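You operate a simulated robot arm through the tools that you are given. There is no shell and no other tool.

You are at the controls of a simulated robot arm. One attempt, no reset.

## Task
Put two of the steel nuts from the top of the long workbench on the top of the grey bench. Push the door shut. Switch the small red switch on. Stack the cardboard box that says "pump seal" from the top of the wide steel bench on top of the cardboard box marked "lamps". Take the paste jar and leave it on top of the white tube on the top of the wide steel bench. Put the bottle labelled "treatment" from the top of the grey bench on the second grey rack shelf from the top and the bottle that says "pump oil" on top of the wire spool there. Any order will do. Set down upright: paste jar, bottle.

Only the result counts: the job must be done as asked and must still hold three seconds after the hand-in. Knocking over, shifting, dropping, spilling or breaking anything else fails it. Lids that push on must go on centred and level and be pressed home; caps that screw on are set level and turned clockwise until they are tight.

## Robot
A 7-joint arm with a two-finger gripper on a trunk, on a base that drives. Base frame: it is fixed to the floor where the robot stands at the start and does not move with it; the origin is under the middle of the robot, x ahead of it, y to its left, z up. Lengths are in cm, angles in rad, forces in N, time in s.
With the tool pointing down near the work surface it reaches from about 30 to 76 cm from the robot's upright axis, wherever it stands. Its first joint turns from -2.897 to 2.897 rad. Places, roughly: black bottle, white bottle [-75, 300, 100]; cardboard box [-250, 500, 100]; door [-310, 260, 100]; paste jar [-175, 550, 75]; second grey rack shelf [-170, -80, 130]; small red switch [-260, 450, 90]; steel nut (3x3x2 cm) [-300, 140, 90]; top of the grey bench [-70, 280, 80]; white tube (7x7x15 cm) [-300, 360, 90]; wire spool (9x9x6 cm) [-70, 270, 90]. Payload 1.71 kg.
The tool frame sits at the grasp point between the pads (the TCP): z along the fingers, y along the line on which they close. The tips reach 2 cm beyond it. The gripper opens to 9.6 cm. The gripper's body begins 11.3 cm behind the TCP.
Orientation is told as [roll, pitch, yaw] about the base's x, y, z axes, in that order, counted from this pose: with the fingers straight down and closing along the base's y, the tool's x points along the base's -x, its y along +y and its z along -z.

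## Interface
- The arm moves only by the tool apply_moves. Its argument "motion" is a list of rows, each a list of 3 entries, a list of its own where there are three numbers: the gripper command, from -1 (fully open) to 1 (shut), values between in proportion, then the shift along the tool's x, y, z in units of 200 mm (1.0 is 200 mm), then the turn, a rotation vector about the tool's x, y, z in units of 90 degrees (1.0 is 90 degrees). In form: [[jaw, [x, y, z], [rx, ry, rz]], ...]. A call has 1 to 20 rows; each row is the pose to reach, as a shift and turn from the pose commanded when the call began, along the tool's axes at that moment. A call with a number of a shift or a turn outside -1 to 1 is refused whole. A row lasts 0.2 s, in which the tool goes at most 5 cm and 0.15 rad; a call with a longer step from one row to the next is refused whole, and so is a gripper value outside its range. A pose out of reach is approached as far as the arm can. The call stops where the force on the tool passes 40 N (or 10 N more than at its start, if that is more) or the arm is blocked; 0.2 s more then pass. Each finger travels about 15.3 cm/s and halts on what it meets, pressing with about 29 N; the grip force reading is that of the motor and also rises with nothing between the fingers. The clock runs only during rows and for 0.2 s after the last one: add rows that repeat a pose to give the fingers time. The reply holds the time, the measured pose of the TCP, the force on the tool along the base axes, the opening and the grip force, in the units named above and with some noise, with the torque about the TCP (base axes, N m) and any sound that the robot's microphone picked up, and new pictures: "views" is both (left out), scene, wrist or none.
- Cameras (640 x 400 px; columns grow to the right, rows downward): "scene" is now at [5.16, 14.77, 161.04]; the picture's right is [-0.12, -0.99, 0.00], its down [-0.59, 0.07, -0.80] and it looks along [0.80, -0.10, -0.59] (base axes); focal length 265 px, centre (320, 200). "wrist" rides on the gripper at [6.6, 1.4, -14.5] in the tool frame; the picture's right is [-0.21, 0.98, 0.00], its down [-0.88, -0.18, -0.45] and it looks along [-0.44, -0.09, 0.90] (tool axes); focal length 275 px, centre (320, 200). There is no depth. A picture from a camera that has moved, and an enlarged one, comes with that camera's place and axes in the base frame and with its lens. The place of the scene camera against the robot may be out by one fixed shift of up to 2.5 cm in any direction.
- lift_body(by): slides the trunk up (or, below 0, down) by that many cm; the arm and the scene camera ride with it, the base frame stays. It gives what a move gives, with no picture.
- drive_base(legs): drives the robot by 1 to 6 legs, each [ahead, turn to the left] in cm and rad, along the robot's own axes; the way and the turn of a leg run together, so that a leg with both is an arc; at most 150 cm and 3.142 rad a leg. The arm and the cameras ride along, it lands a little off, and it stops where it bumps. It gives what a move gives, and a new picture of the scene camera.
- head_to(pan, tilt): turns the head with the scene camera to pan (to the left, within 2.705 rad either way) and tilt (down, from -0.506 to 1.204), counted from straight ahead of the robot. It gives what a move gives, and a new picture of the scene camera.
- close_up(camera, box): a new picture of the part [left, top, right, bottom] of that camera's present view, enlarged. It takes no simulated time.
- close_job(): hands the job in; it is judged then, once.

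Places have to be worked out from the pictures, the camera data and where the tool is seen. Open the gripper and draw the arm clear of the work before you hand the job in, unless the task says otherwise.

The tools are called after "Call:" as name(argument=value, ...) on one line, values as JSON. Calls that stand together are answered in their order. apply_moves: Moves the arm, as the interface text tells. Its arguments: {"type":"object","properties":{"motion":{"type":"array","items":{"type":"array"}},"views":{"type":"string","enum":["both","scene","wrist","none"]}},"required":["motion"]} The other tools are called the same way: lift_body (by) slides the trunk up or down; drive_base (legs) drives the base; head_to (pan, tilt) turns the head that bears the scene camera; close_up (camera, box) takes an enlarged picture of a part of a camera's view; close_job () hands the job in.

At the start:

```text
time_s: 0.0
position: [52.49, -11.68, 107.83]
tcp_rot: [0.0, 0.001, 0.0]
contact_force: [-0.2, 0.1, -0.1]
wrist_torque: [0.01, -0.01, -0.01]
opening: 9.6
grip_force: 0.1
trunk travel left (down, up): [-17.5, 21.1]
robot x, y, heading: [-0.08, 0.1, -0.002]
head pan, tilt: [-0.124, 0.621]
```

scene: 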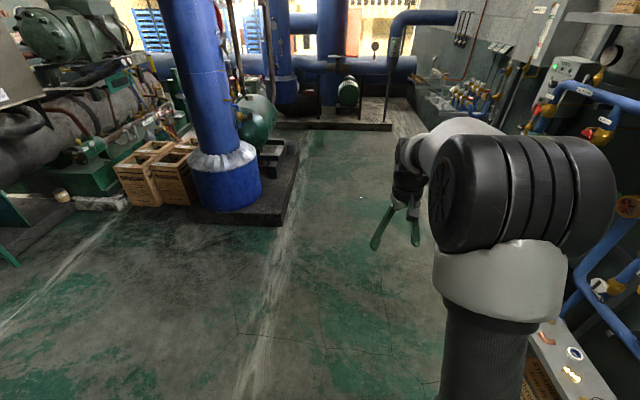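
wrist: 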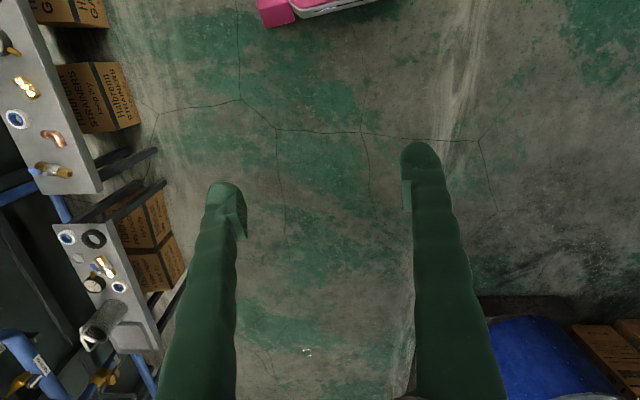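

I start by looking around with the head to map the room; the picture ahead shows only floor, pipes and machinery, while all the named places lie behind and to the left.

Call:
head_to(pan=1.6, tilt=0.35)

Call:
head_to(pan=2.4, tilt=0.35)

Call:
head_to(pan=-2.6, tilt=0.35)

```text
time_s: 1.8
position: [50.72, -11.63, 108.78]
tcp_rot: [-0.001, -0.014, 0.0]
contact_force: [0.5, 0.3, 0.2]
wrist_torque: [-0.03, 0.02, -0.02]
opening: 9.58
grip_force: 0.1
trunk travel left (down, up): [-17.5, 21.1]
robot x, y, heading: [0.15, -0.18, -0.001]
head pan, tilt: [1.6, 0.351]
camera scene: at [-3.79, 25.17, 163.64], right [1.0, 0.03, -0.02], down [-0.01, -0.34, -0.94], along [-0.03, 0.94, -0.34], focal length 265 px, centre (320, 200)
```

scene: 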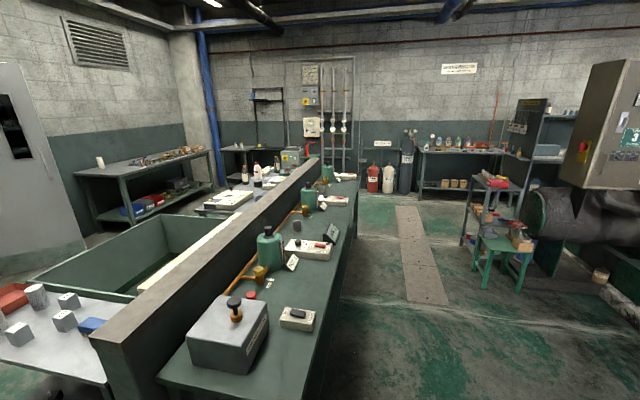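

```text
time_s: 2.9
position: [50.82, -11.66, 108.64]
tcp_rot: [0.0, -0.014, 0.0]
contact_force: [-0.4, 0.4, -0.6]
wrist_torque: [0.01, -0.02, -0.03]
opening: 9.61
grip_force: 0.1
trunk travel left (down, up): [-17.5, 21.1]
robot x, y, heading: [-0.11, -0.0, -0.003]
head pan, tilt: [2.4, 0.351]
camera scene: at [-10.37, 22.16, 163.75], right [0.68, 0.74, -0.01], down [0.24, -0.23, -0.94], along [-0.7, 0.64, -0.33], focal length 265 px, centre (320, 200)
```

scene: 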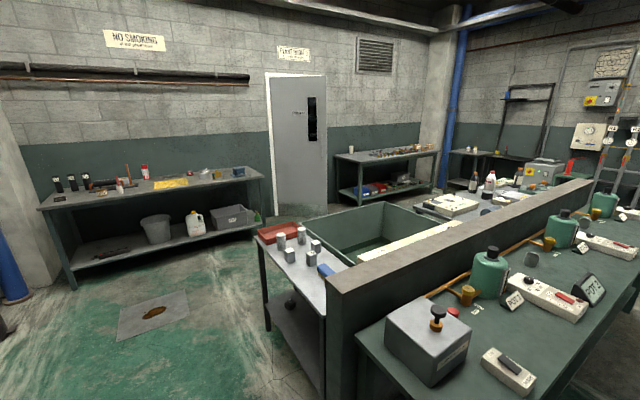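

```text
time_s: 6.8
position: [51.08, -11.6, 108.63]
tcp_rot: [0.0, -0.013, -0.001]
contact_force: [0.0, 0.1, -0.1]
wrist_torque: [-0.03, 0.03, 0.0]
opening: 9.63
grip_force: 0.0
trunk travel left (down, up): [-17.5, 21.1]
robot x, y, heading: [0.03, 0.16, 0.004]
head pan, tilt: [-2.601, 0.351]
camera scene: at [-11.49, 11.06, 163.77], right [-0.52, 0.86, 0.01], down [0.28, 0.18, -0.94], along [-0.81, -0.48, -0.33], focal length 265 px, centre (320, 200)
```

scene: 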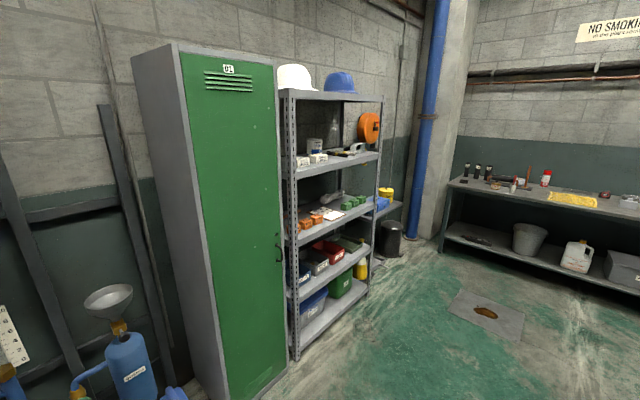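

The rack stands at the back right, the long bench and door on the far left wall, and the grey bench beyond a low wall. I take enlarged looks at each region.

Call:
head_to(pan=2.3, tilt=0.3)

Call:
close_up(camera="scene", box=[280, 100, 480, 225])

Call:
close_up(camera="scene", box=[0, 100, 280, 275])

Call:
close_up(camera="scene", box=[380, 125, 580, 250])

Call:
head_to(pan=1.7, tilt=0.3)

Call:
close_up(camera="scene", box=[180, 100, 380, 225])

Call:
close_up(camera="scene", box=[240, 80, 400, 180])

```text
time_s: 10.7
position: [50.76, -11.69, 108.74]
tcp_rot: [0.0, -0.015, 0.0]
contact_force: [0.6, 0.7, 0.0]
wrist_torque: [-0.03, -0.02, 0.01]
opening: 9.58
grip_force: 0.2
trunk travel left (down, up): [-17.5, 21.1]
robot x, y, heading: [0.15, 0.15, 0.001]
head pan, tilt: [2.3, 0.3]
camera scene: at [-9.72, 22.82, 164.21], right [0.75, 0.67, -0.01], down [0.18, -0.22, -0.96], along [-0.64, 0.71, -0.29], focal length 265 px, centre (320, 200)
```

scene: 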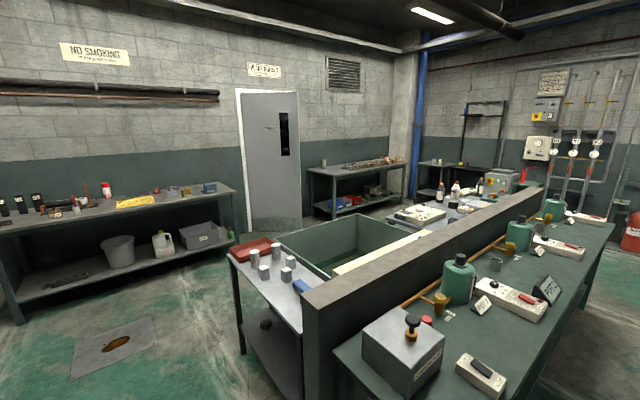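

```text
3.20 times, centred on (380, 162) of scene
camera zoom: at [-9.72, 22.82, 164.21], right [0.75, 0.67, -0.01], down [0.18, -0.22, -0.96], along [-0.64, 0.71, -0.29], focal length 849 px, centre (128, 320)
```

zoom: 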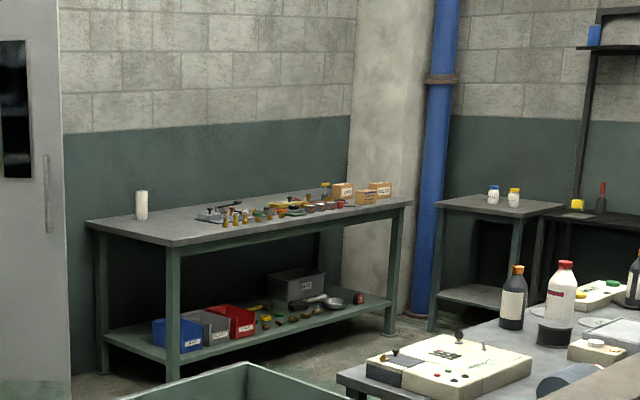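

```text
2.29 times, centred on (140, 188) of scene
camera zoom: at [-9.72, 22.82, 164.21], right [0.75, 0.67, -0.01], down [0.18, -0.22, -0.96], along [-0.64, 0.71, -0.29], focal length 606 px, centre (731, 229)
```

zoom: 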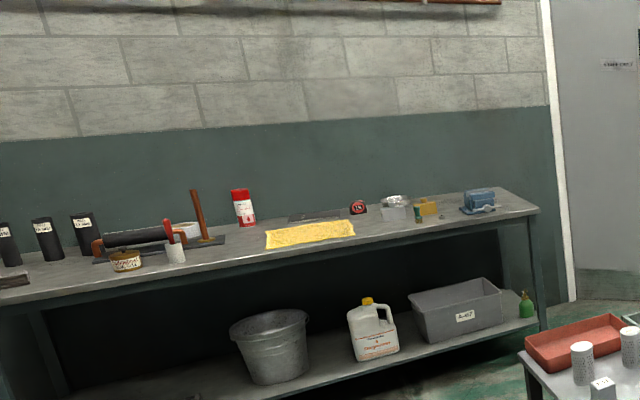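

```text
3.20 times, centred on (480, 188) of scene
camera zoom: at [-9.72, 22.82, 164.21], right [0.75, 0.67, -0.01], down [0.18, -0.22, -0.96], along [-0.64, 0.71, -0.29], focal length 849 px, centre (-192, 240)
```

zoom: 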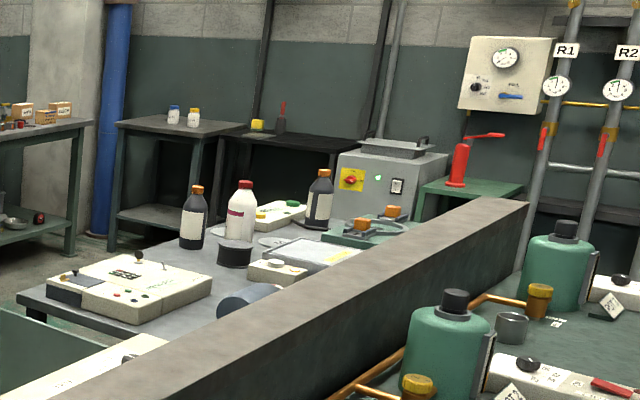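

```text
time_s: 11.7
position: [50.83, -11.66, 108.65]
tcp_rot: [-0.001, -0.014, -0.001]
contact_force: [-1.0, 0.3, 0.4]
wrist_torque: [0.02, -0.01, -0.01]
opening: 9.59
grip_force: 0.1
trunk travel left (down, up): [-17.5, 21.1]
robot x, y, heading: [0.22, -0.22, -0.004]
head pan, tilt: [1.7, 0.3]
camera scene: at [-4.71, 25.12, 164.13], right [0.99, 0.13, -0.02], down [0.02, -0.29, -0.96], along [-0.13, 0.95, -0.29], focal length 265 px, centre (320, 200)
```

scene: 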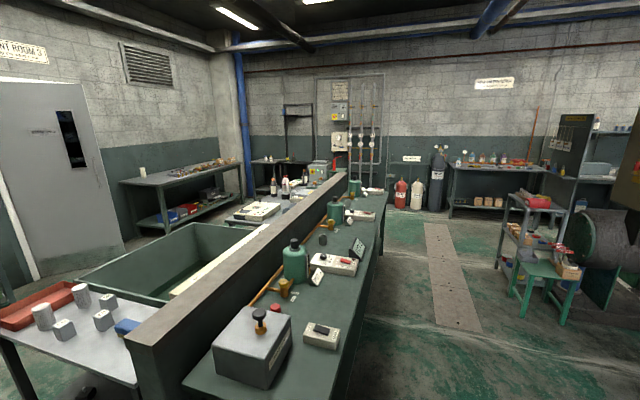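

```text
3.20 times, centred on (280, 162) of scene
camera zoom: at [-4.71, 25.12, 164.13], right [0.99, 0.13, -0.02], down [0.02, -0.29, -0.96], along [-0.13, 0.95, -0.29], focal length 849 px, centre (448, 320)
```

zoom: 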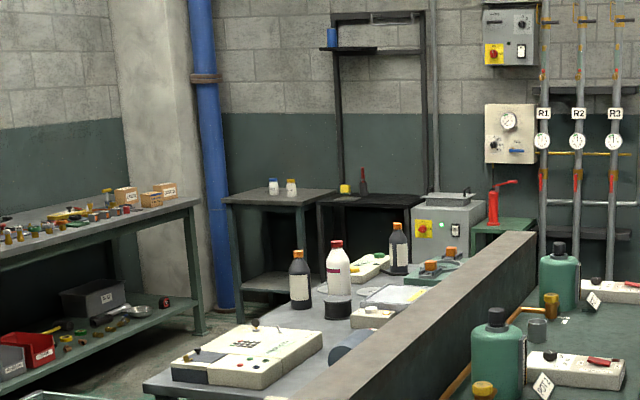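

```text
4.00 times, centred on (320, 130) of scene
camera zoom: at [-4.71, 25.12, 164.13], right [0.99, 0.13, -0.02], down [0.02, -0.29, -0.96], along [-0.13, 0.95, -0.29], focal length 1061 px, centre (320, 480)
```

zoom: 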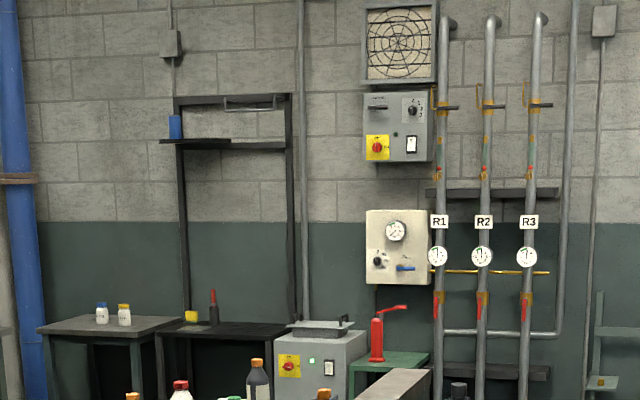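

The long bench runs along the left wall, the wide steel bench further on, the jars in the far corner, and the grey bench behind the tub. For travel I raise the trunk and draw the arm in a little, then turn around on the spot.

Call:
lift_body(by=18)

Call:
drive_base(legs=[[0, 2.85]])

Call:
head_to(pan=0.0, tilt=0.5)

```text
time_s: 13.7
position: [50.79, -11.69, 126.71]
tcp_rot: [0.001, -0.016, 0.001]
contact_force: [0.0, -0.1, -0.4]
wrist_torque: [-0.02, 0.03, 0.01]
opening: 9.59
grip_force: 0.0
trunk travel left (down, up): [-35.5, 3.1]
robot x, y, heading: [0.22, -0.09, -0.004]
head pan, tilt: [1.7, 0.3]
```

```text
time_s: 22.2
position: [-46.08, 24.76, 126.66]
tcp_rot: [0.001, -0.013, 2.872]
contact_force: [0.4, -0.1, 0.8]
wrist_torque: [-0.06, 0.02, -0.04]
opening: 9.63
grip_force: 0.0
trunk travel left (down, up): [-35.5, 3.1]
robot x, y, heading: [0.35, 1.28, 2.876]
head pan, tilt: [1.7, 0.3]
camera scene: at [-2.47, -23.62, 182.13], right [-0.99, 0.14, -0.02], down [0.06, 0.29, -0.96], along [-0.13, -0.95, -0.29], focal length 265 px, centre (320, 200)
```

scene: 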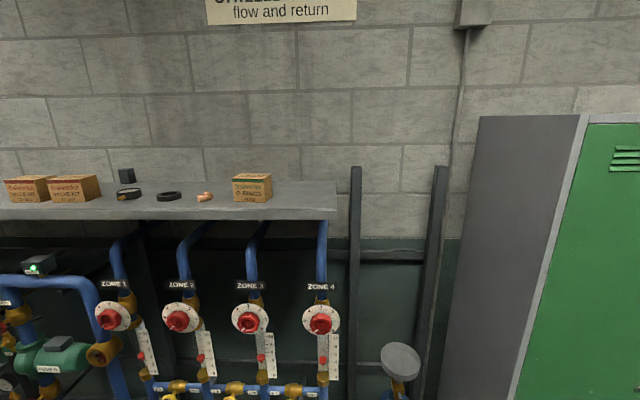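

```text
time_s: 23.9
position: [-44.16, 24.17, 127.41]
tcp_rot: [-0.001, -0.031, 2.873]
contact_force: [0.2, -0.5, -0.3]
wrist_torque: [-0.03, 0.03, -0.01]
opening: 9.62
grip_force: 0.0
trunk travel left (down, up): [-35.5, 3.1]
robot x, y, heading: [-0.01, 1.02, 2.873]
head pan, tilt: [0.0, 0.499]
camera scene: at [-9.93, -11.99, 180.12], right [0.26, 0.96, 0.0], down [0.48, -0.13, -0.87], along [-0.84, 0.23, -0.49], focal length 265 px, centre (320, 200)
```

scene: 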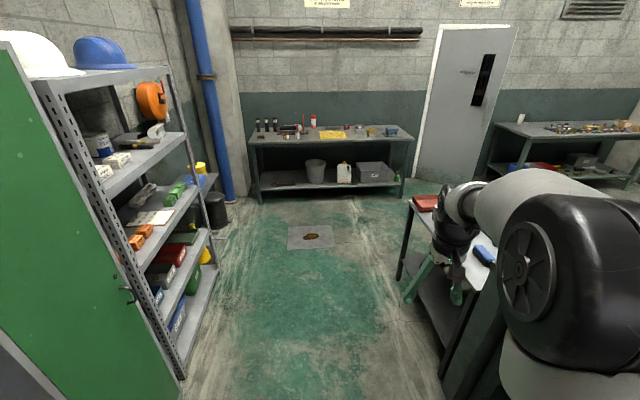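

The way ahead between rack and table is clear (table legs near y≈95–105, rack front near y≈-65). I drive 150 cm ahead.

Call:
drive_base(legs=[[150, 0.0]])

Call:
close_up(camera="scene", box=[160, 100, 480, 300])

```text
time_s: 31.8
position: [-186.77, 65.11, 127.37]
tcp_rot: [0.001, -0.031, 2.859]
contact_force: [-0.4, -0.3, 0.2]
wrist_torque: [-0.01, 0.04, 0.0]
opening: 9.6
grip_force: 0.0
trunk travel left (down, up): [-35.5, 3.1]
robot x, y, heading: [-143.06, 41.14, 2.862]
head pan, tilt: [0.0, 0.499]
camera scene: at [-153.13, 28.39, 180.12], right [0.28, 0.96, 0.0], down [0.47, -0.14, -0.87], along [-0.84, 0.24, -0.49], focal length 265 px, centre (320, 200)
```

scene: 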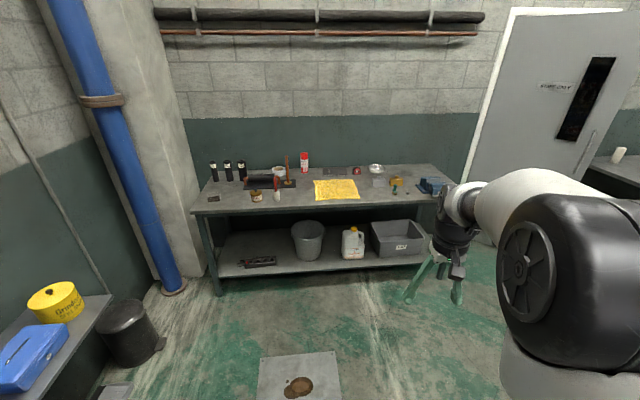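

```text
2.00 times, centred on (320, 200) of scene
camera zoom: at [-153.13, 28.39, 180.12], right [0.28, 0.96, 0.0], down [0.47, -0.14, -0.87], along [-0.84, 0.24, -0.49], focal length 530 px, centre (320, 200)
```

zoom: 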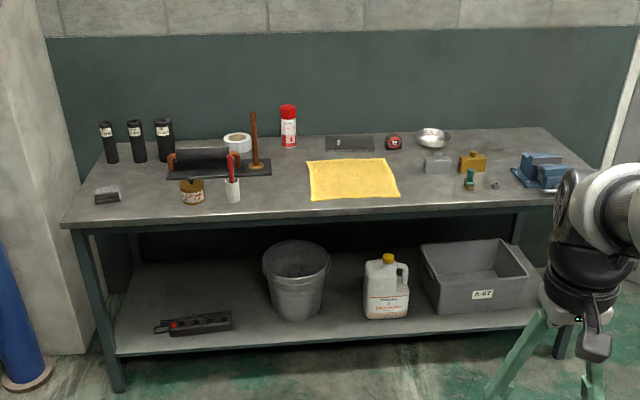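

The right end of the long bench shows small hardware around the blue vice; I zoom in there.

Call:
close_up(camera="scene", box=[320, 150, 448, 230])

Call:
close_up(camera="scene", box=[190, 140, 350, 240])

```text
5.00 times, centred on (384, 190) of scene
camera zoom: at [-153.13, 28.39, 180.12], right [0.28, 0.96, 0.0], down [0.47, -0.14, -0.87], along [-0.84, 0.24, -0.49], focal length 1326 px, centre (0, 250)
```

zoom: 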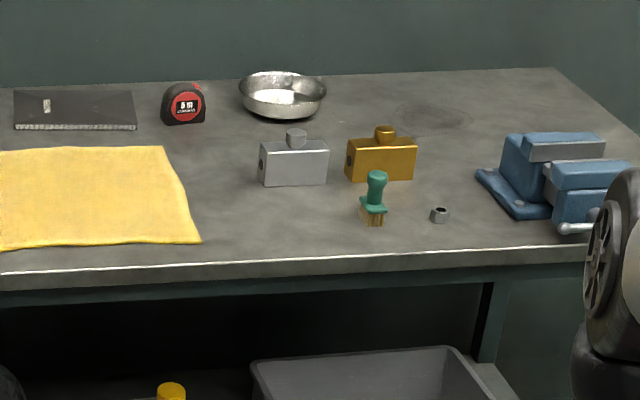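

```text
4.00 times, centred on (270, 190) of scene
camera zoom: at [-153.13, 28.39, 180.12], right [0.28, 0.96, 0.0], down [0.47, -0.14, -0.87], along [-0.84, 0.24, -0.49], focal length 1061 px, centre (520, 240)
```

zoom: 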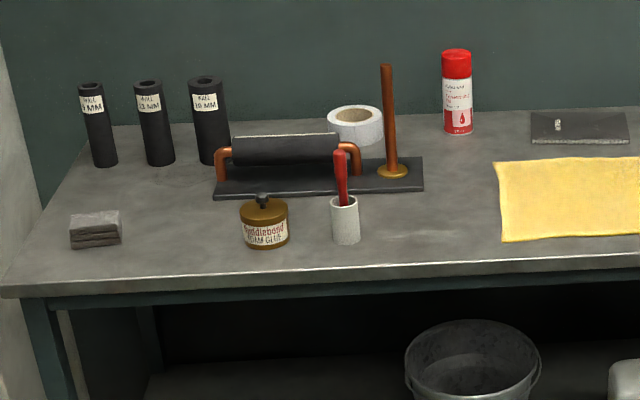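

One nut is visible at about (-300,137); I check the silver block's top, the dish and the vice more closely for other nuts.

Call:
close_up(camera="scene", box=[364, 160, 412, 190])

Call:
close_up(camera="scene", box=[400, 168, 448, 198])

```text
13.33 times, centred on (388, 175) of scene
camera zoom: at [-153.13, 28.39, 180.12], right [0.28, 0.96, 0.0], down [0.47, -0.14, -0.87], along [-0.84, 0.24, -0.49], focal length 3537 px, centre (-587, 533)
```

zoom: 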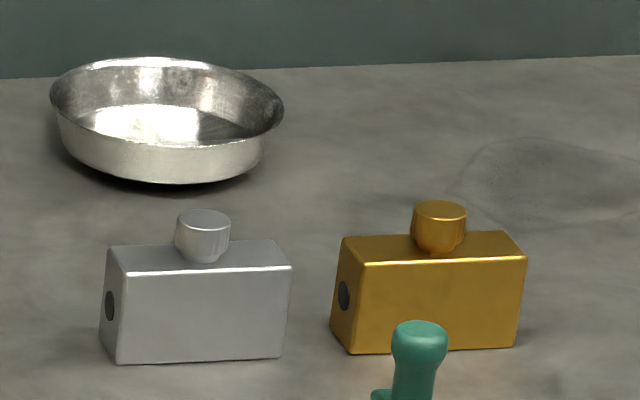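

```text
13.33 times, centred on (424, 183) of scene
camera zoom: at [-153.13, 28.39, 180.12], right [0.28, 0.96, 0.0], down [0.47, -0.14, -0.87], along [-0.84, 0.24, -0.49], focal length 3537 px, centre (-1067, 427)
```

zoom: 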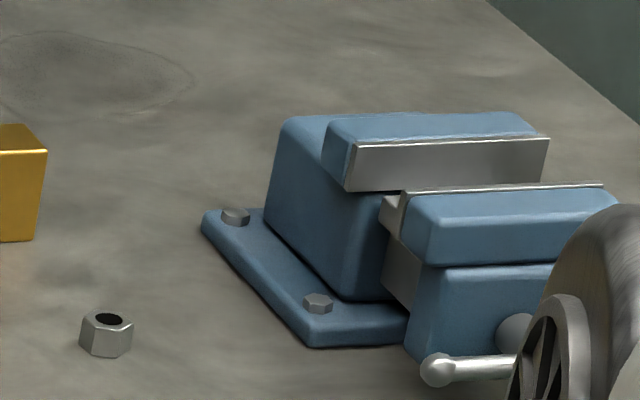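

Only one nut is visible so far; others may be hidden behind the vice or the arm. I drive nearer, keeping clear of the table corner.

Call:
drive_base(legs=[[50, 0], [0, -0.65], [70, 0]])

Call:
head_to(pan=0.6, tilt=0.6)

```text
time_s: 40.6
position: [-252.58, 155.52, 128.18]
tcp_rot: [0.0, -0.045, 2.216]
contact_force: [-0.3, -0.6, 0.2]
wrist_torque: [-0.02, 0.0, 0.0]
opening: 9.6
grip_force: 0.0
trunk travel left (down, up): [-35.5, 3.1]
robot x, y, heading: [-233.37, 111.49, 2.218]
head pan, tilt: [0.0, 0.499]
camera scene: at [-249.14, 107.46, 180.12], right [0.8, 0.6, 0.0], down [0.3, -0.39, -0.87], along [-0.52, 0.7, -0.49], focal length 265 px, centre (320, 200)
```

scene: 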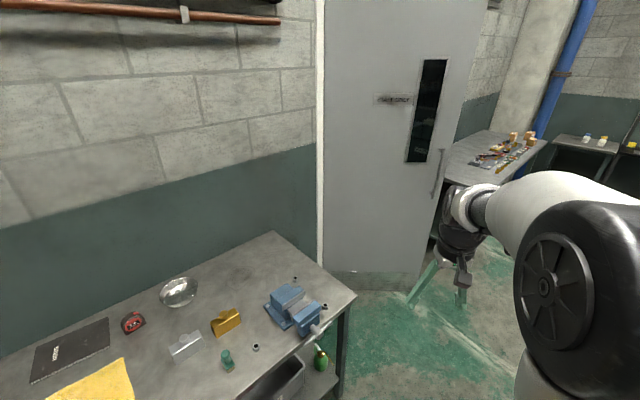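

```text
time_s: 41.6
position: [-251.48, 154.11, 128.73]
tcp_rot: [0.002, -0.058, 2.217]
contact_force: [0.4, -0.2, -0.7]
wrist_torque: [-0.01, -0.03, -0.01]
opening: 9.61
grip_force: 0.1
trunk travel left (down, up): [-35.5, 3.1]
robot x, y, heading: [-232.63, 111.36, 2.213]
head pan, tilt: [0.6, 0.6]
camera scene: at [-252.14, 103.16, 179.24], right [0.32, 0.95, -0.01], down [0.54, -0.19, -0.82], along [-0.78, 0.26, -0.58], focal length 265 px, centre (320, 200)
```

scene: 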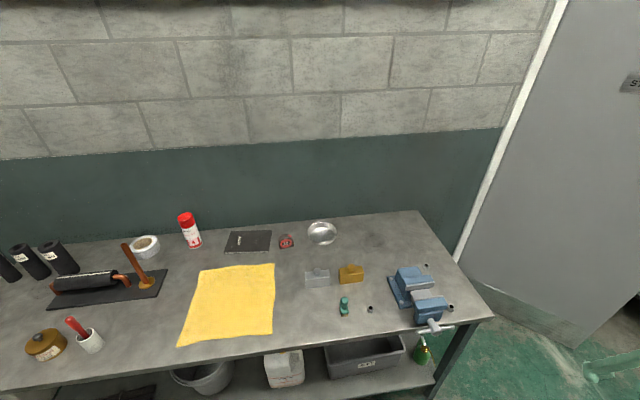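

Now two more dark spots appear near the vice, at (426,266) and (450,307). I zoom in to check that they are nuts.

Call:
close_up(camera="scene", box=[350, 245, 478, 325])

Call:
head_to(pan=0.5, tilt=0.8)

```text
5.00 times, centred on (414, 285) of scene
camera zoom: at [-252.14, 103.16, 179.24], right [0.32, 0.95, -0.01], down [0.54, -0.19, -0.82], along [-0.78, 0.26, -0.58], focal length 1326 px, centre (-150, -225)
```

zoom: 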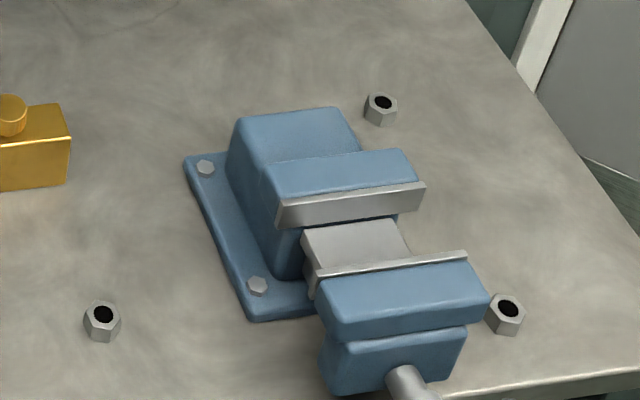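

```text
time_s: 42.4
position: [-251.46, 153.84, 128.86]
tcp_rot: [0.0, -0.062, 2.214]
contact_force: [0.2, 0.6, 0.2]
wrist_torque: [0.01, 0.01, -0.02]
opening: 9.59
grip_force: 0.2
trunk travel left (down, up): [-35.5, 3.1]
robot x, y, heading: [-233.22, 111.48, 2.216]
head pan, tilt: [0.499, 0.799]
camera scene: at [-250.94, 103.43, 177.57], right [0.41, 0.91, -0.01], down [0.66, -0.31, -0.69], along [-0.63, 0.28, -0.73], focal length 265 px, centre (320, 200)
```

scene: 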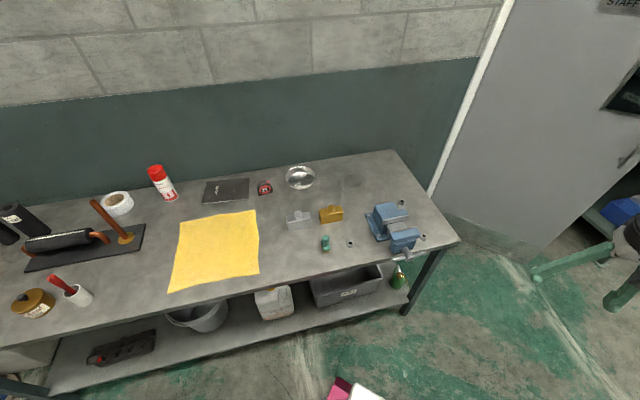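

Three nuts: A ≈ (-300,138), B ≈ (-310,169), C ≈ (-291,166). I close in by 20 cm so that A and C are within ~60 cm, then aim the head to watch.

Call:
drive_base(legs=[[20, 0]])

Call:
lift_body(by=-12)

```text
time_s: 44.0
position: [-264.14, 170.59, 128.51]
tcp_rot: [0.0, -0.053, 2.217]
contact_force: [-0.9, -0.4, -0.2]
wrist_torque: [-0.03, -0.04, -0.01]
opening: 9.62
grip_force: 0.1
trunk travel left (down, up): [-35.5, 3.1]
robot x, y, heading: [-245.08, 127.31, 2.214]
head pan, tilt: [0.499, 0.799]
camera scene: at [-263.27, 119.79, 177.55], right [0.41, 0.91, -0.01], down [0.66, -0.31, -0.69], along [-0.63, 0.28, -0.73], focal length 265 px, centre (320, 200)
```

scene: 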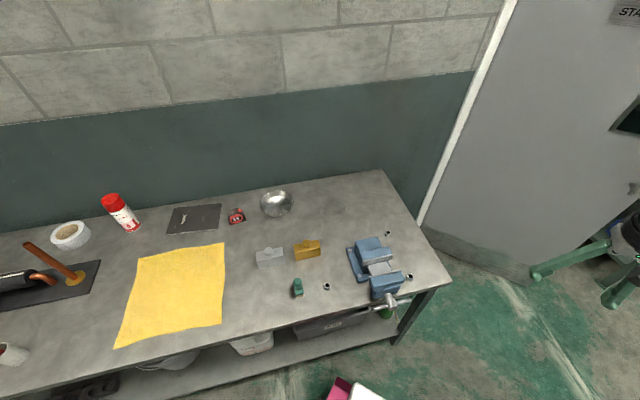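

```text
time_s: 45.5
position: [-262.87, 168.85, 117.12]
tcp_rot: [0.0, -0.072, 2.216]
contact_force: [0.4, -0.3, 0.8]
wrist_torque: [0.03, 0.01, -0.03]
opening: 9.6
grip_force: 0.2
trunk travel left (down, up): [-23.5, 15.1]
robot x, y, heading: [-244.84, 127.39, 2.21]
head pan, tilt: [0.499, 0.799]
```

The nut A is 55 cm from the axis. I swing the hand leftwards at height and turn it so the fingers close along the bench, levelling the small pitch error.

Call:
apply_moves(motion=[[-1, [0, 0.2, 0], [0, 0.009, -0.093]], [-1, [0, 0.4, 0], [0, 0.018, -0.186]], [-1, [0, 0.6, 0], [0, 0.027, -0.279]], [-1, [0, 0.8, 0], [0, 0.036, -0.372]], [-1, [0, 1.0, 0], [0, 0.045, -0.465]]], views="wrist")

```text
time_s: 46.7
position: [-278.71, 156.68, 117.08]
tcp_rot: [-0.022, 0.015, 2.947]
contact_force: [-0.4, -0.6, 0.3]
wrist_torque: [0.05, 0.01, -0.01]
opening: 9.59
grip_force: 0.2
trunk travel left (down, up): [-23.5, 15.1]
robot x, y, heading: [-244.78, 127.67, 2.218]
head pan, tilt: [0.499, 0.799]
camera wrist: at [-272.98, 153.91, 131.7], right [-0.39, -0.92, -0.02], down [-0.83, 0.34, 0.44], along [-0.39, 0.19, -0.9], focal length 275 px, centre (320, 200)
```

wrist: 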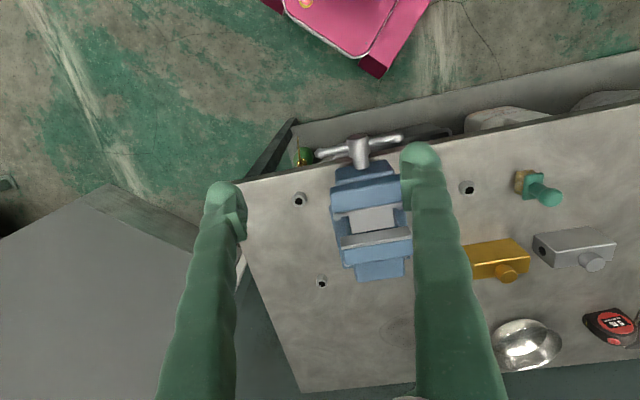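

The wrist view shows all three nuts; from it A is near (-297.4,140), C near (-289,165.5). I go over A at constant height first, with the jaw partly closed to ~6 cm.

Call:
apply_moves(motion=[[-0.6, [-0.126, 0.167, 0], [0, 0, 0]], [-0.3, [-0.252, 0.333, 0], [0.003, 0, 0]], [-0.25, [-0.378, 0.5, 0], [0.006, 0, 0]], [-0.25, [-0.504, 0.667, 0], [0.009, 0, 0]], [-0.25, [-0.63, 0.833, 0], [0.012, 0, 0]], [-0.25, [-0.755, 1.0, 0], [0.014, -0.01, 0]], [-0.25, [-0.755, 1.0, 0.3], [0.014, -0.01, 0]]], views="wrist")

```text
refused: row 7 steps farther than a row can; nothing moved
```

The last row was 6 cm, too long; I split it.

Call:
apply_moves(motion=[[-0.6, [-0.126, 0.167, 0], [0, 0, 0]], [-0.3, [-0.252, 0.333, 0], [0.003, 0, 0]], [-0.25, [-0.378, 0.5, 0], [0.006, 0, 0]], [-0.25, [-0.504, 0.667, 0], [0.009, 0, 0]], [-0.25, [-0.63, 0.833, 0], [0.012, 0, 0]], [-0.25, [-0.755, 1.0, 0], [0.014, -0.01, 0]], [-0.25, [-0.755, 1.0, 0.2], [0.014, -0.01, 0]], [-0.25, [-0.755, 1.0, 0.4], [0.014, -0.01, 0]]], views="wrist")

```text
time_s: 48.5
position: [-297.33, 140.21, 108.59]
tcp_rot: [-0.046, -0.002, 2.944]
contact_force: [-0.6, 0.1, -0.2]
wrist_torque: [0.01, -0.02, 0.02]
opening: 6.02
grip_force: 0.1
trunk travel left (down, up): [-23.5, 15.1]
robot x, y, heading: [-244.78, 127.82, 2.218]
head pan, tilt: [0.499, 0.799]
camera wrist: at [-291.38, 137.03, 123.0], right [-0.39, -0.92, -0.04], down [-0.83, 0.33, 0.45], along [-0.4, 0.21, -0.89], focal length 275 px, centre (320, 200)
```

wrist: 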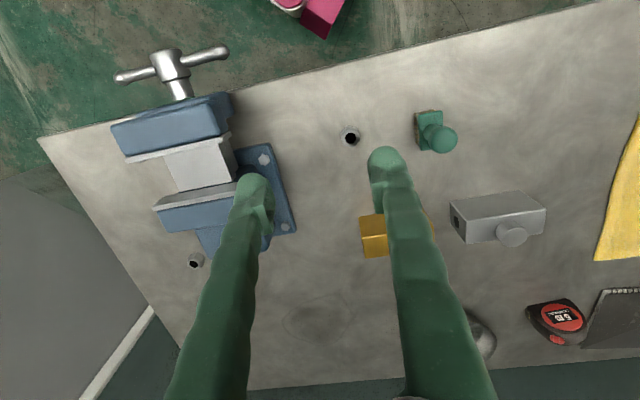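

Triangulating the two wrist views puts nut A at about (-300.6,138.3) with its top near z≈86. I descend to ~98 while correcting tilt, then re-check.

Call:
apply_moves(motion=[[-0.25, [-0.05, 0.05, 0.18], [-0.01, 0, 0]], [-0.25, [-0.1, 0.1, 0.36], [-0.02, 0, 0]], [-0.25, [-0.143, 0.15, 0.525], [-0.029, 0, 0]], [-0.25, [-0.143, 0.15, 0.525], [-0.029, 0, 0]]], views="wrist")

```text
time_s: 49.5
position: [-300.51, 138.19, 97.99]
tcp_rot: [0.001, -0.003, 2.945]
contact_force: [-0.3, -0.5, 0.0]
wrist_torque: [0.01, -0.02, -0.02]
opening: 5.98
grip_force: 0.0
trunk travel left (down, up): [-23.5, 15.1]
robot x, y, heading: [-245.05, 127.41, 2.221]
head pan, tilt: [0.499, 0.799]
camera wrist: at [-294.48, 135.66, 112.44], right [-0.39, -0.92, 0.0], down [-0.82, 0.35, 0.45], along [-0.41, 0.17, -0.89], focal length 275 px, centre (320, 200)
```

wrist: 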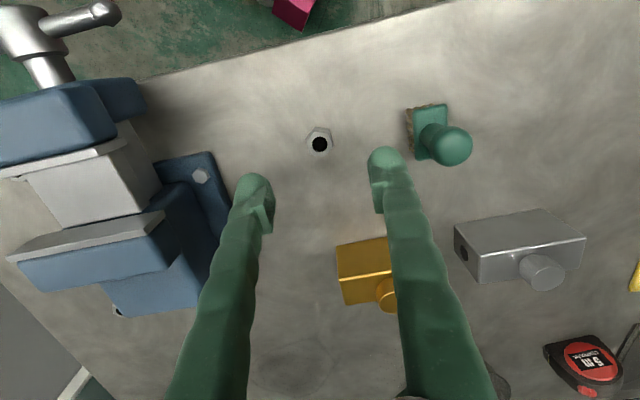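

The nut sits centred between the fingers in the view. I enlarge it to measure its size, distance and flats.

Call:
close_up(camera="wrist", box=[280, 117, 360, 167])

```text
8.00 times, centred on (320, 142) of wrist
camera zoom: at [-294.48, 135.66, 112.44], right [-0.39, -0.92, 0.0], down [-0.82, 0.35, 0.45], along [-0.41, 0.17, -0.89], focal length 2202 px, centre (320, 664)
```

zoom: 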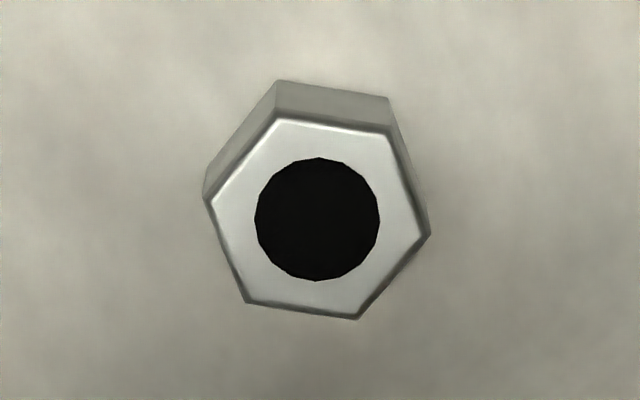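

The hex's flats suggest turning the hand by about +0.2 rad so the pads meet two flats. I turn and descend to TCP z≈90, then re-measure by the change in size.

Call:
apply_moves(motion=[[-0.25, [-0.01, 0, 0.2], [0, 0, -0.064]], [-0.25, [-0.02, 0, 0.4], [0, 0, -0.128]], [-0.25, [-0.02, 0, 0.4], [0, 0, -0.128]]], views="none")

Call:
close_up(camera="wrist", box=[240, 100, 400, 200])

```text
time_s: 50.3
position: [-301.11, 138.32, 89.99]
tcp_rot: [0.001, -0.005, -3.135]
contact_force: [-0.6, -0.2, -0.1]
wrist_torque: [-0.02, 0.0, 0.01]
opening: 5.99
grip_force: 0.0
trunk travel left (down, up): [-23.5, 15.1]
robot x, y, heading: [-244.74, 127.49, 2.217]
head pan, tilt: [0.499, 0.799]
```

```text
4.00 times, centred on (320, 150) of wrist
camera zoom: at [-294.54, 137.14, 104.41], right [-0.2, -0.98, 0.0], down [-0.88, 0.18, 0.45], along [-0.44, 0.09, -0.89], focal length 1101 px, centre (320, 400)
```

zoom: 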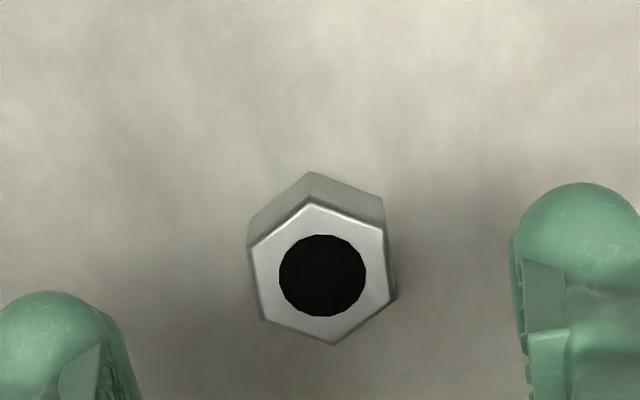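

Nut top is at z≈86.5 and centred under the TCP within 0.2 cm. I descend 3 cm and close.

Call:
apply_moves(motion=[[-0.25, [0, 0, 0.08], [0, 0, 0]], [-0.25, [0, 0, 0.15], [0, 0, 0]], [0.3, [0, 0, 0.15], [0, 0, 0]], [0.7, [0, 0, 0.15], [0, 0, 0]], [0.9, [0, 0, 0.15], [0, 0, 0]], [0.9, [0, 0, 0.15], [0, 0, 0]]], views="wrist")

```text
time_s: 51.7
position: [-301.16, 138.39, 87.0]
tcp_rot: [0.002, -0.004, -3.134]
contact_force: [-1.0, 2.2, 6.6]
wrist_torque: [0.12, 0.03, 0.01]
opening: 2.28
grip_force: 28.5
trunk travel left (down, up): [-23.5, 15.1]
robot x, y, heading: [-245.15, 127.33, 2.216]
head pan, tilt: [0.499, 0.799]
camera wrist: at [-294.59, 137.12, 101.45], right [-0.2, -0.98, 0.0], down [-0.88, 0.18, 0.45], along [-0.44, 0.09, -0.89], focal length 275 px, centre (320, 200)
```

wrist: 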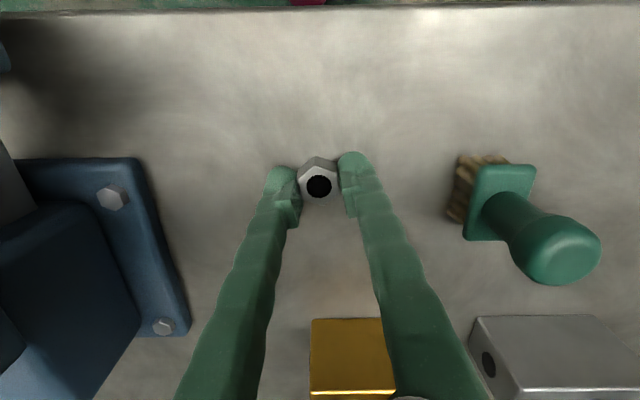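

Nut gripped at 2.28 cm. I lift it 20 cm straight up and look.

Call:
apply_moves(motion=[[0.9, [0, 0, -0.1], [0, 0, 0]], [0.9, [0, 0, -0.3], [0, 0, 0]], [0.9, [0, 0, -0.5], [0, 0, 0]], [0.9, [0, 0, -0.75], [0, 0, 0]], [0.9, [0, 0, -1.0], [0, 0, 0]]], views="wrist")

Call:
lift_body(by=14)

Call:
head_to(pan=-0.9, tilt=0.45)

```text
time_s: 52.9
position: [-300.92, 138.34, 107.06]
tcp_rot: [0.002, -0.004, -3.134]
contact_force: [-0.5, -0.1, 0.0]
wrist_torque: [0.02, 0.0, 0.05]
opening: 2.24
grip_force: 29.0
trunk travel left (down, up): [-23.5, 15.1]
robot x, y, heading: [-245.06, 127.73, 2.212]
head pan, tilt: [0.499, 0.799]
camera wrist: at [-294.49, 137.08, 121.6], right [-0.2, -0.98, 0.0], down [-0.88, 0.18, 0.45], along [-0.44, 0.09, -0.89], focal length 275 px, centre (320, 200)
```

wrist: 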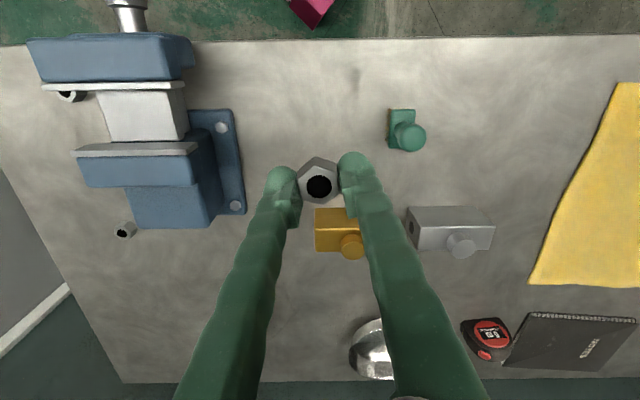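

```text
time_s: 54.6
position: [-301.03, 138.5, 121.18]
tcp_rot: [0.003, -0.003, -3.135]
contact_force: [-0.5, -0.2, -0.9]
wrist_torque: [0.02, -0.02, -0.01]
opening: 2.25
grip_force: 29.6
trunk travel left (down, up): [-37.5, 1.1]
robot x, y, heading: [-244.96, 127.63, 2.219]
head pan, tilt: [0.499, 0.799]
```

```text
time_s: 56.1
position: [-301.11, 138.38, 121.07]
tcp_rot: [0.002, -0.002, -3.134]
contact_force: [0.8, 0.3, -0.4]
wrist_torque: [0.0, 0.02, 0.0]
opening: 2.26
grip_force: 29.4
trunk travel left (down, up): [-37.5, 1.1]
robot x, y, heading: [-244.65, 127.75, 2.214]
head pan, tilt: [-0.901, 0.45]
camera scene: at [-253.41, 125.06, 182.59], right [0.97, -0.25, 0.01], down [-0.1, -0.43, -0.9], along [0.23, 0.87, -0.44], focal length 265 px, centre (320, 200)
```

scene: 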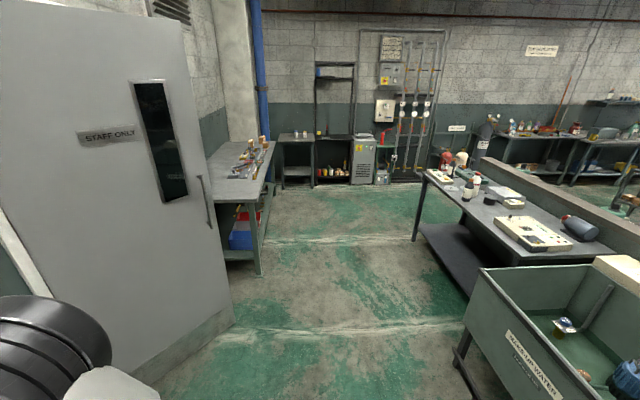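

The aisle is clear: the door's free edge is near (-282,280), the tub corner near (-132,217), and the grey bench edge runs from about (-114,238) to (-64,377). I drive diagonally to about (-152,277), facing the grey bench.

Call:
drive_base(legs=[[0, -1.2], [88, 0], [88, 0], [0, -0.5]])

Call:
head_to(pan=-0.4, tilt=0.6)

```text
time_s: 70.8
position: [-131.17, 328.05, 121.03]
tcp_rot: [0.003, -0.004, 1.426]
contact_force: [0.0, 0.2, -0.2]
wrist_torque: [0.01, 0.01, -0.01]
opening: 2.27
grip_force: 29.0
trunk travel left (down, up): [-37.5, 1.1]
robot x, y, heading: [-150.85, 274.57, 0.494]
head pan, tilt: [-0.901, 0.45]
camera scene: at [-152.38, 283.42, 182.59], right [-0.4, -0.92, 0.01], down [-0.41, 0.17, -0.9], along [0.82, -0.36, -0.44], focal length 265 px, centre (320, 200)
```

scene: 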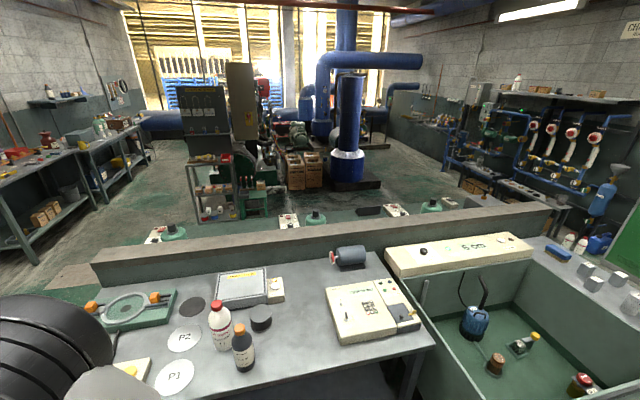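

```text
time_s: 71.7
position: [-132.84, 327.26, 121.7]
tcp_rot: [-0.01, -0.012, 1.423]
contact_force: [0.3, 0.0, -1.1]
wrist_torque: [0.01, 0.05, -0.01]
opening: 2.25
grip_force: 29.0
trunk travel left (down, up): [-37.5, 1.1]
robot x, y, heading: [-150.51, 274.81, 0.494]
head pan, tilt: [-0.4, 0.6]
camera scene: at [-151.98, 287.96, 181.19], right [0.09, -1.0, 0.01], down [-0.58, -0.06, -0.82], along [0.81, 0.07, -0.58], focal length 265 px, centre (320, 200)
```

scene: 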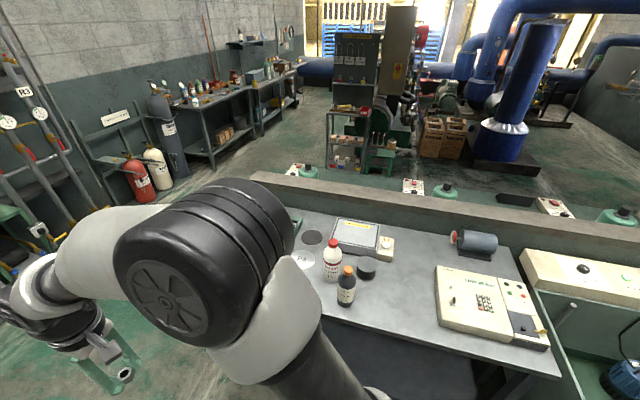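

The bottles and a black spool stand on the bench. I zoom in on labels.

Call:
close_up(camera="scene", box=[296, 220, 408, 290])

Call:
close_up(camera="scene", box=[290, 200, 560, 370])

```text
5.71 times, centred on (352, 255) of scene
camera zoom: at [-151.98, 287.96, 181.19], right [0.09, -1.0, 0.01], down [-0.58, -0.06, -0.82], along [0.81, 0.07, -0.58], focal length 1516 px, centre (137, -114)
```

zoom: 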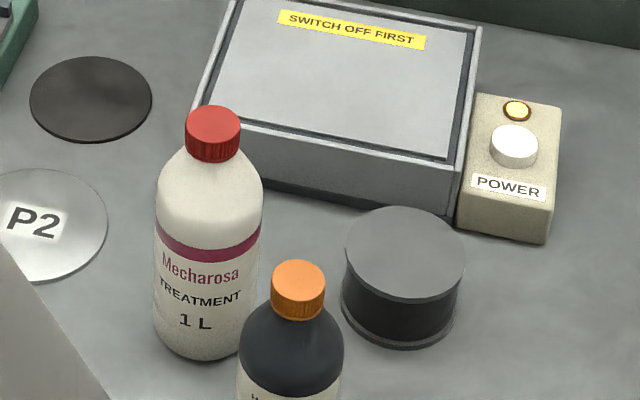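

```text
2.35 times, centred on (425, 285) of scene
camera zoom: at [-151.98, 287.96, 181.19], right [0.09, -1.0, 0.01], down [-0.58, -0.06, -0.82], along [0.81, 0.07, -0.58], focal length 624 px, centre (73, 0)
```

zoom: 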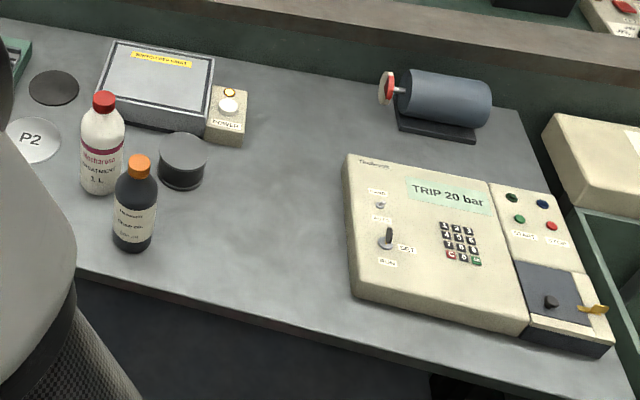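

The white bottle reads "Mecharosa TREATMENT". I check the near black bottle's label.

Call:
close_up(camera="scene", box=[324, 260, 372, 310])

Call:
head_to(pan=0.05, tilt=0.6)

```text
8.00 times, centred on (348, 285) of scene
camera zoom: at [-151.98, 287.96, 181.19], right [0.09, -1.0, 0.01], down [-0.58, -0.06, -0.82], along [0.81, 0.07, -0.58], focal length 2122 px, centre (96, -480)
```

zoom: 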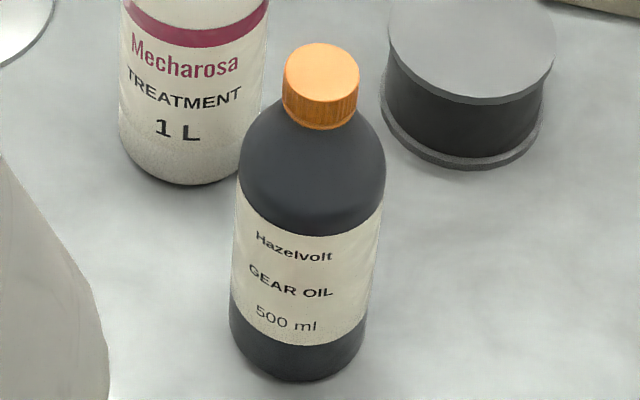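

```text
time_s: 72.6
position: [-132.88, 327.17, 121.64]
tcp_rot: [-0.009, -0.013, 1.425]
contact_force: [-0.5, -0.2, 0.3]
wrist_torque: [0.0, 0.03, 0.0]
opening: 2.25
grip_force: 29.3
trunk travel left (down, up): [-37.5, 1.1]
robot x, y, heading: [-150.75, 274.78, 0.493]
head pan, tilt: [0.051, 0.6]
camera scene: at [-153.29, 291.65, 181.18], right [0.52, -0.86, 0.0], down [-0.5, -0.3, -0.82], along [0.7, 0.42, -0.58], focal length 265 px, centre (320, 200)
```

scene: 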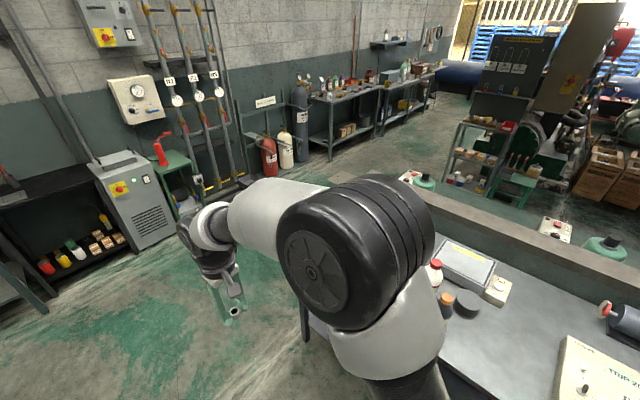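

The near black bottle is GEAR OIL, so the far one must be the pump oil. I close in 8 cm on the bench, then swing the nut over to the free spot near (-84,259).

Call:
drive_base(legs=[[8, 0]])

Call:
apply_moves(motion=[[0.9, [0.157, -0.124, 0], [0, 0, 0.054]], [0.9, [0.313, -0.249, 0], [0, 0, 0.108]], [0.9, [0.47, -0.373, 0], [0, 0, 0.162]], [0.9, [0.626, -0.498, 0], [0, 0, 0.216]], [0.9, [0.783, -0.622, 0], [0, 0, 0.27]]], views="none")

Call:
apply_moves(motion=[[0.9, [0.091, -0.178, 0], [0, 0, 0.057]], [0.9, [0.182, -0.356, 0], [0, 0, 0.115]], [0.9, [0.274, -0.533, 0], [0, 0, 0.172]], [0.9, [0.365, -0.711, 0], [0, 0, 0.229]], [0.9, [0.456, -0.889, 0], [0, 0, 0.286]]], views="none")

Call:
apply_moves(motion=[[0.9, [0.005, -0.2, 0], [0, 0, 0.057]], [0.9, [0.01, -0.4, 0], [0, 0, 0.115]], [0.9, [0.014, -0.6, 0], [0, 0, 0.172]], [0.9, [0.019, -0.8, 0], [0, 0, 0.229]], [0.9, [0.024, -1.0, 0], [0, 0, 0.286]]], views="both")

```text
time_s: 73.7
position: [-126.94, 330.48, 122.21]
tcp_rot: [-0.018, -0.022, 1.427]
contact_force: [-1.6, 0.3, -1.2]
wrist_torque: [0.01, -0.12, 0.03]
opening: 2.29
grip_force: 29.2
trunk travel left (down, up): [-37.5, 1.1]
robot x, y, heading: [-143.5, 278.46, 0.493]
head pan, tilt: [0.051, 0.6]
camera scene: at [-147.94, 294.5, 181.24], right [0.52, -0.86, 0.0], down [-0.49, -0.29, -0.82], along [0.7, 0.43, -0.57], focal length 265 px, centre (320, 200)
```

scene: 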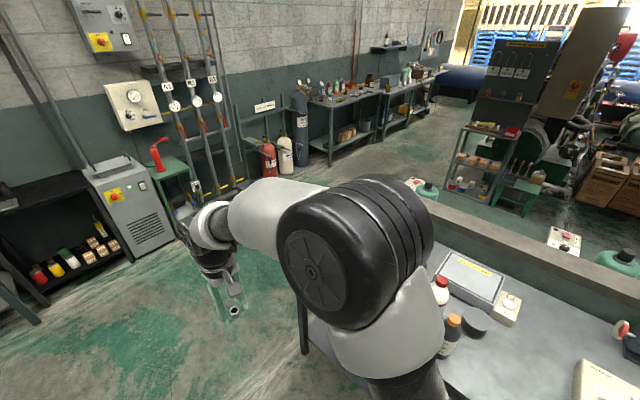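

```text
time_s: 74.9
position: [-117.18, 312.72, 122.34]
tcp_rot: [-0.01, -0.033, 1.003]
contact_force: [-1.1, -0.5, 0.8]
wrist_torque: [0.19, -0.18, 0.02]
opening: 2.25
grip_force: 29.2
trunk travel left (down, up): [-37.5, 1.1]
robot x, y, heading: [-144.12, 278.24, 0.497]
head pan, tilt: [0.051, 0.6]
```

```text
time_s: 76.1
position: [-107.18, 295.63, 122.23]
tcp_rot: [0.007, -0.031, 0.554]
contact_force: [-0.2, 0.3, -1.1]
wrist_torque: [0.08, 0.03, -0.03]
opening: 2.27
grip_force: 28.6
trunk travel left (down, up): [-37.5, 1.1]
robot x, y, heading: [-143.57, 278.25, 0.491]
head pan, tilt: [0.051, 0.6]
```

```text
time_s: 77.3
position: [-96.95, 278.41, 122.0]
tcp_rot: [0.017, -0.025, 0.104]
contact_force: [-0.5, -0.3, -0.7]
wrist_torque: [0.07, 0.01, -0.01]
opening: 2.25
grip_force: 28.7
trunk travel left (down, up): [-37.5, 1.1]
robot x, y, heading: [-143.75, 278.24, 0.494]
head pan, tilt: [0.051, 0.6]
camera scene: at [-146.01, 295.33, 181.2], right [0.52, -0.86, 0.0], down [-0.5, -0.3, -0.82], along [0.7, 0.42, -0.58], focal length 265 px, centre (320, 200)
camera wrist: at [-104.03, 278.83, 136.4], right [0.1, 0.99, 0.02], down [0.88, -0.1, 0.46], along [0.46, -0.03, -0.89], focal length 275 px, centre (320, 200)
```

scene: 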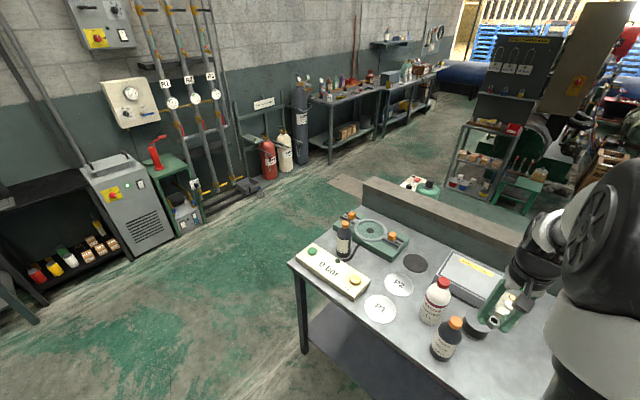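
wrist: 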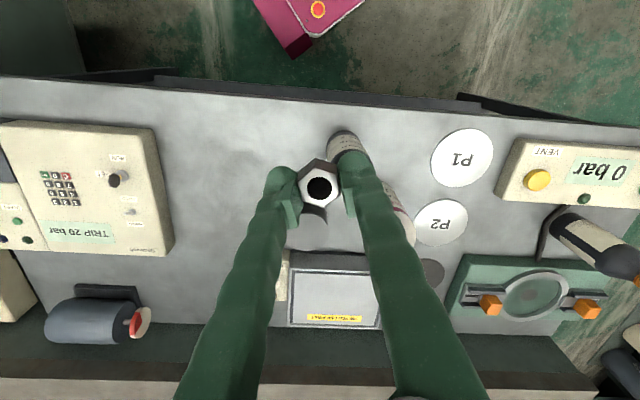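

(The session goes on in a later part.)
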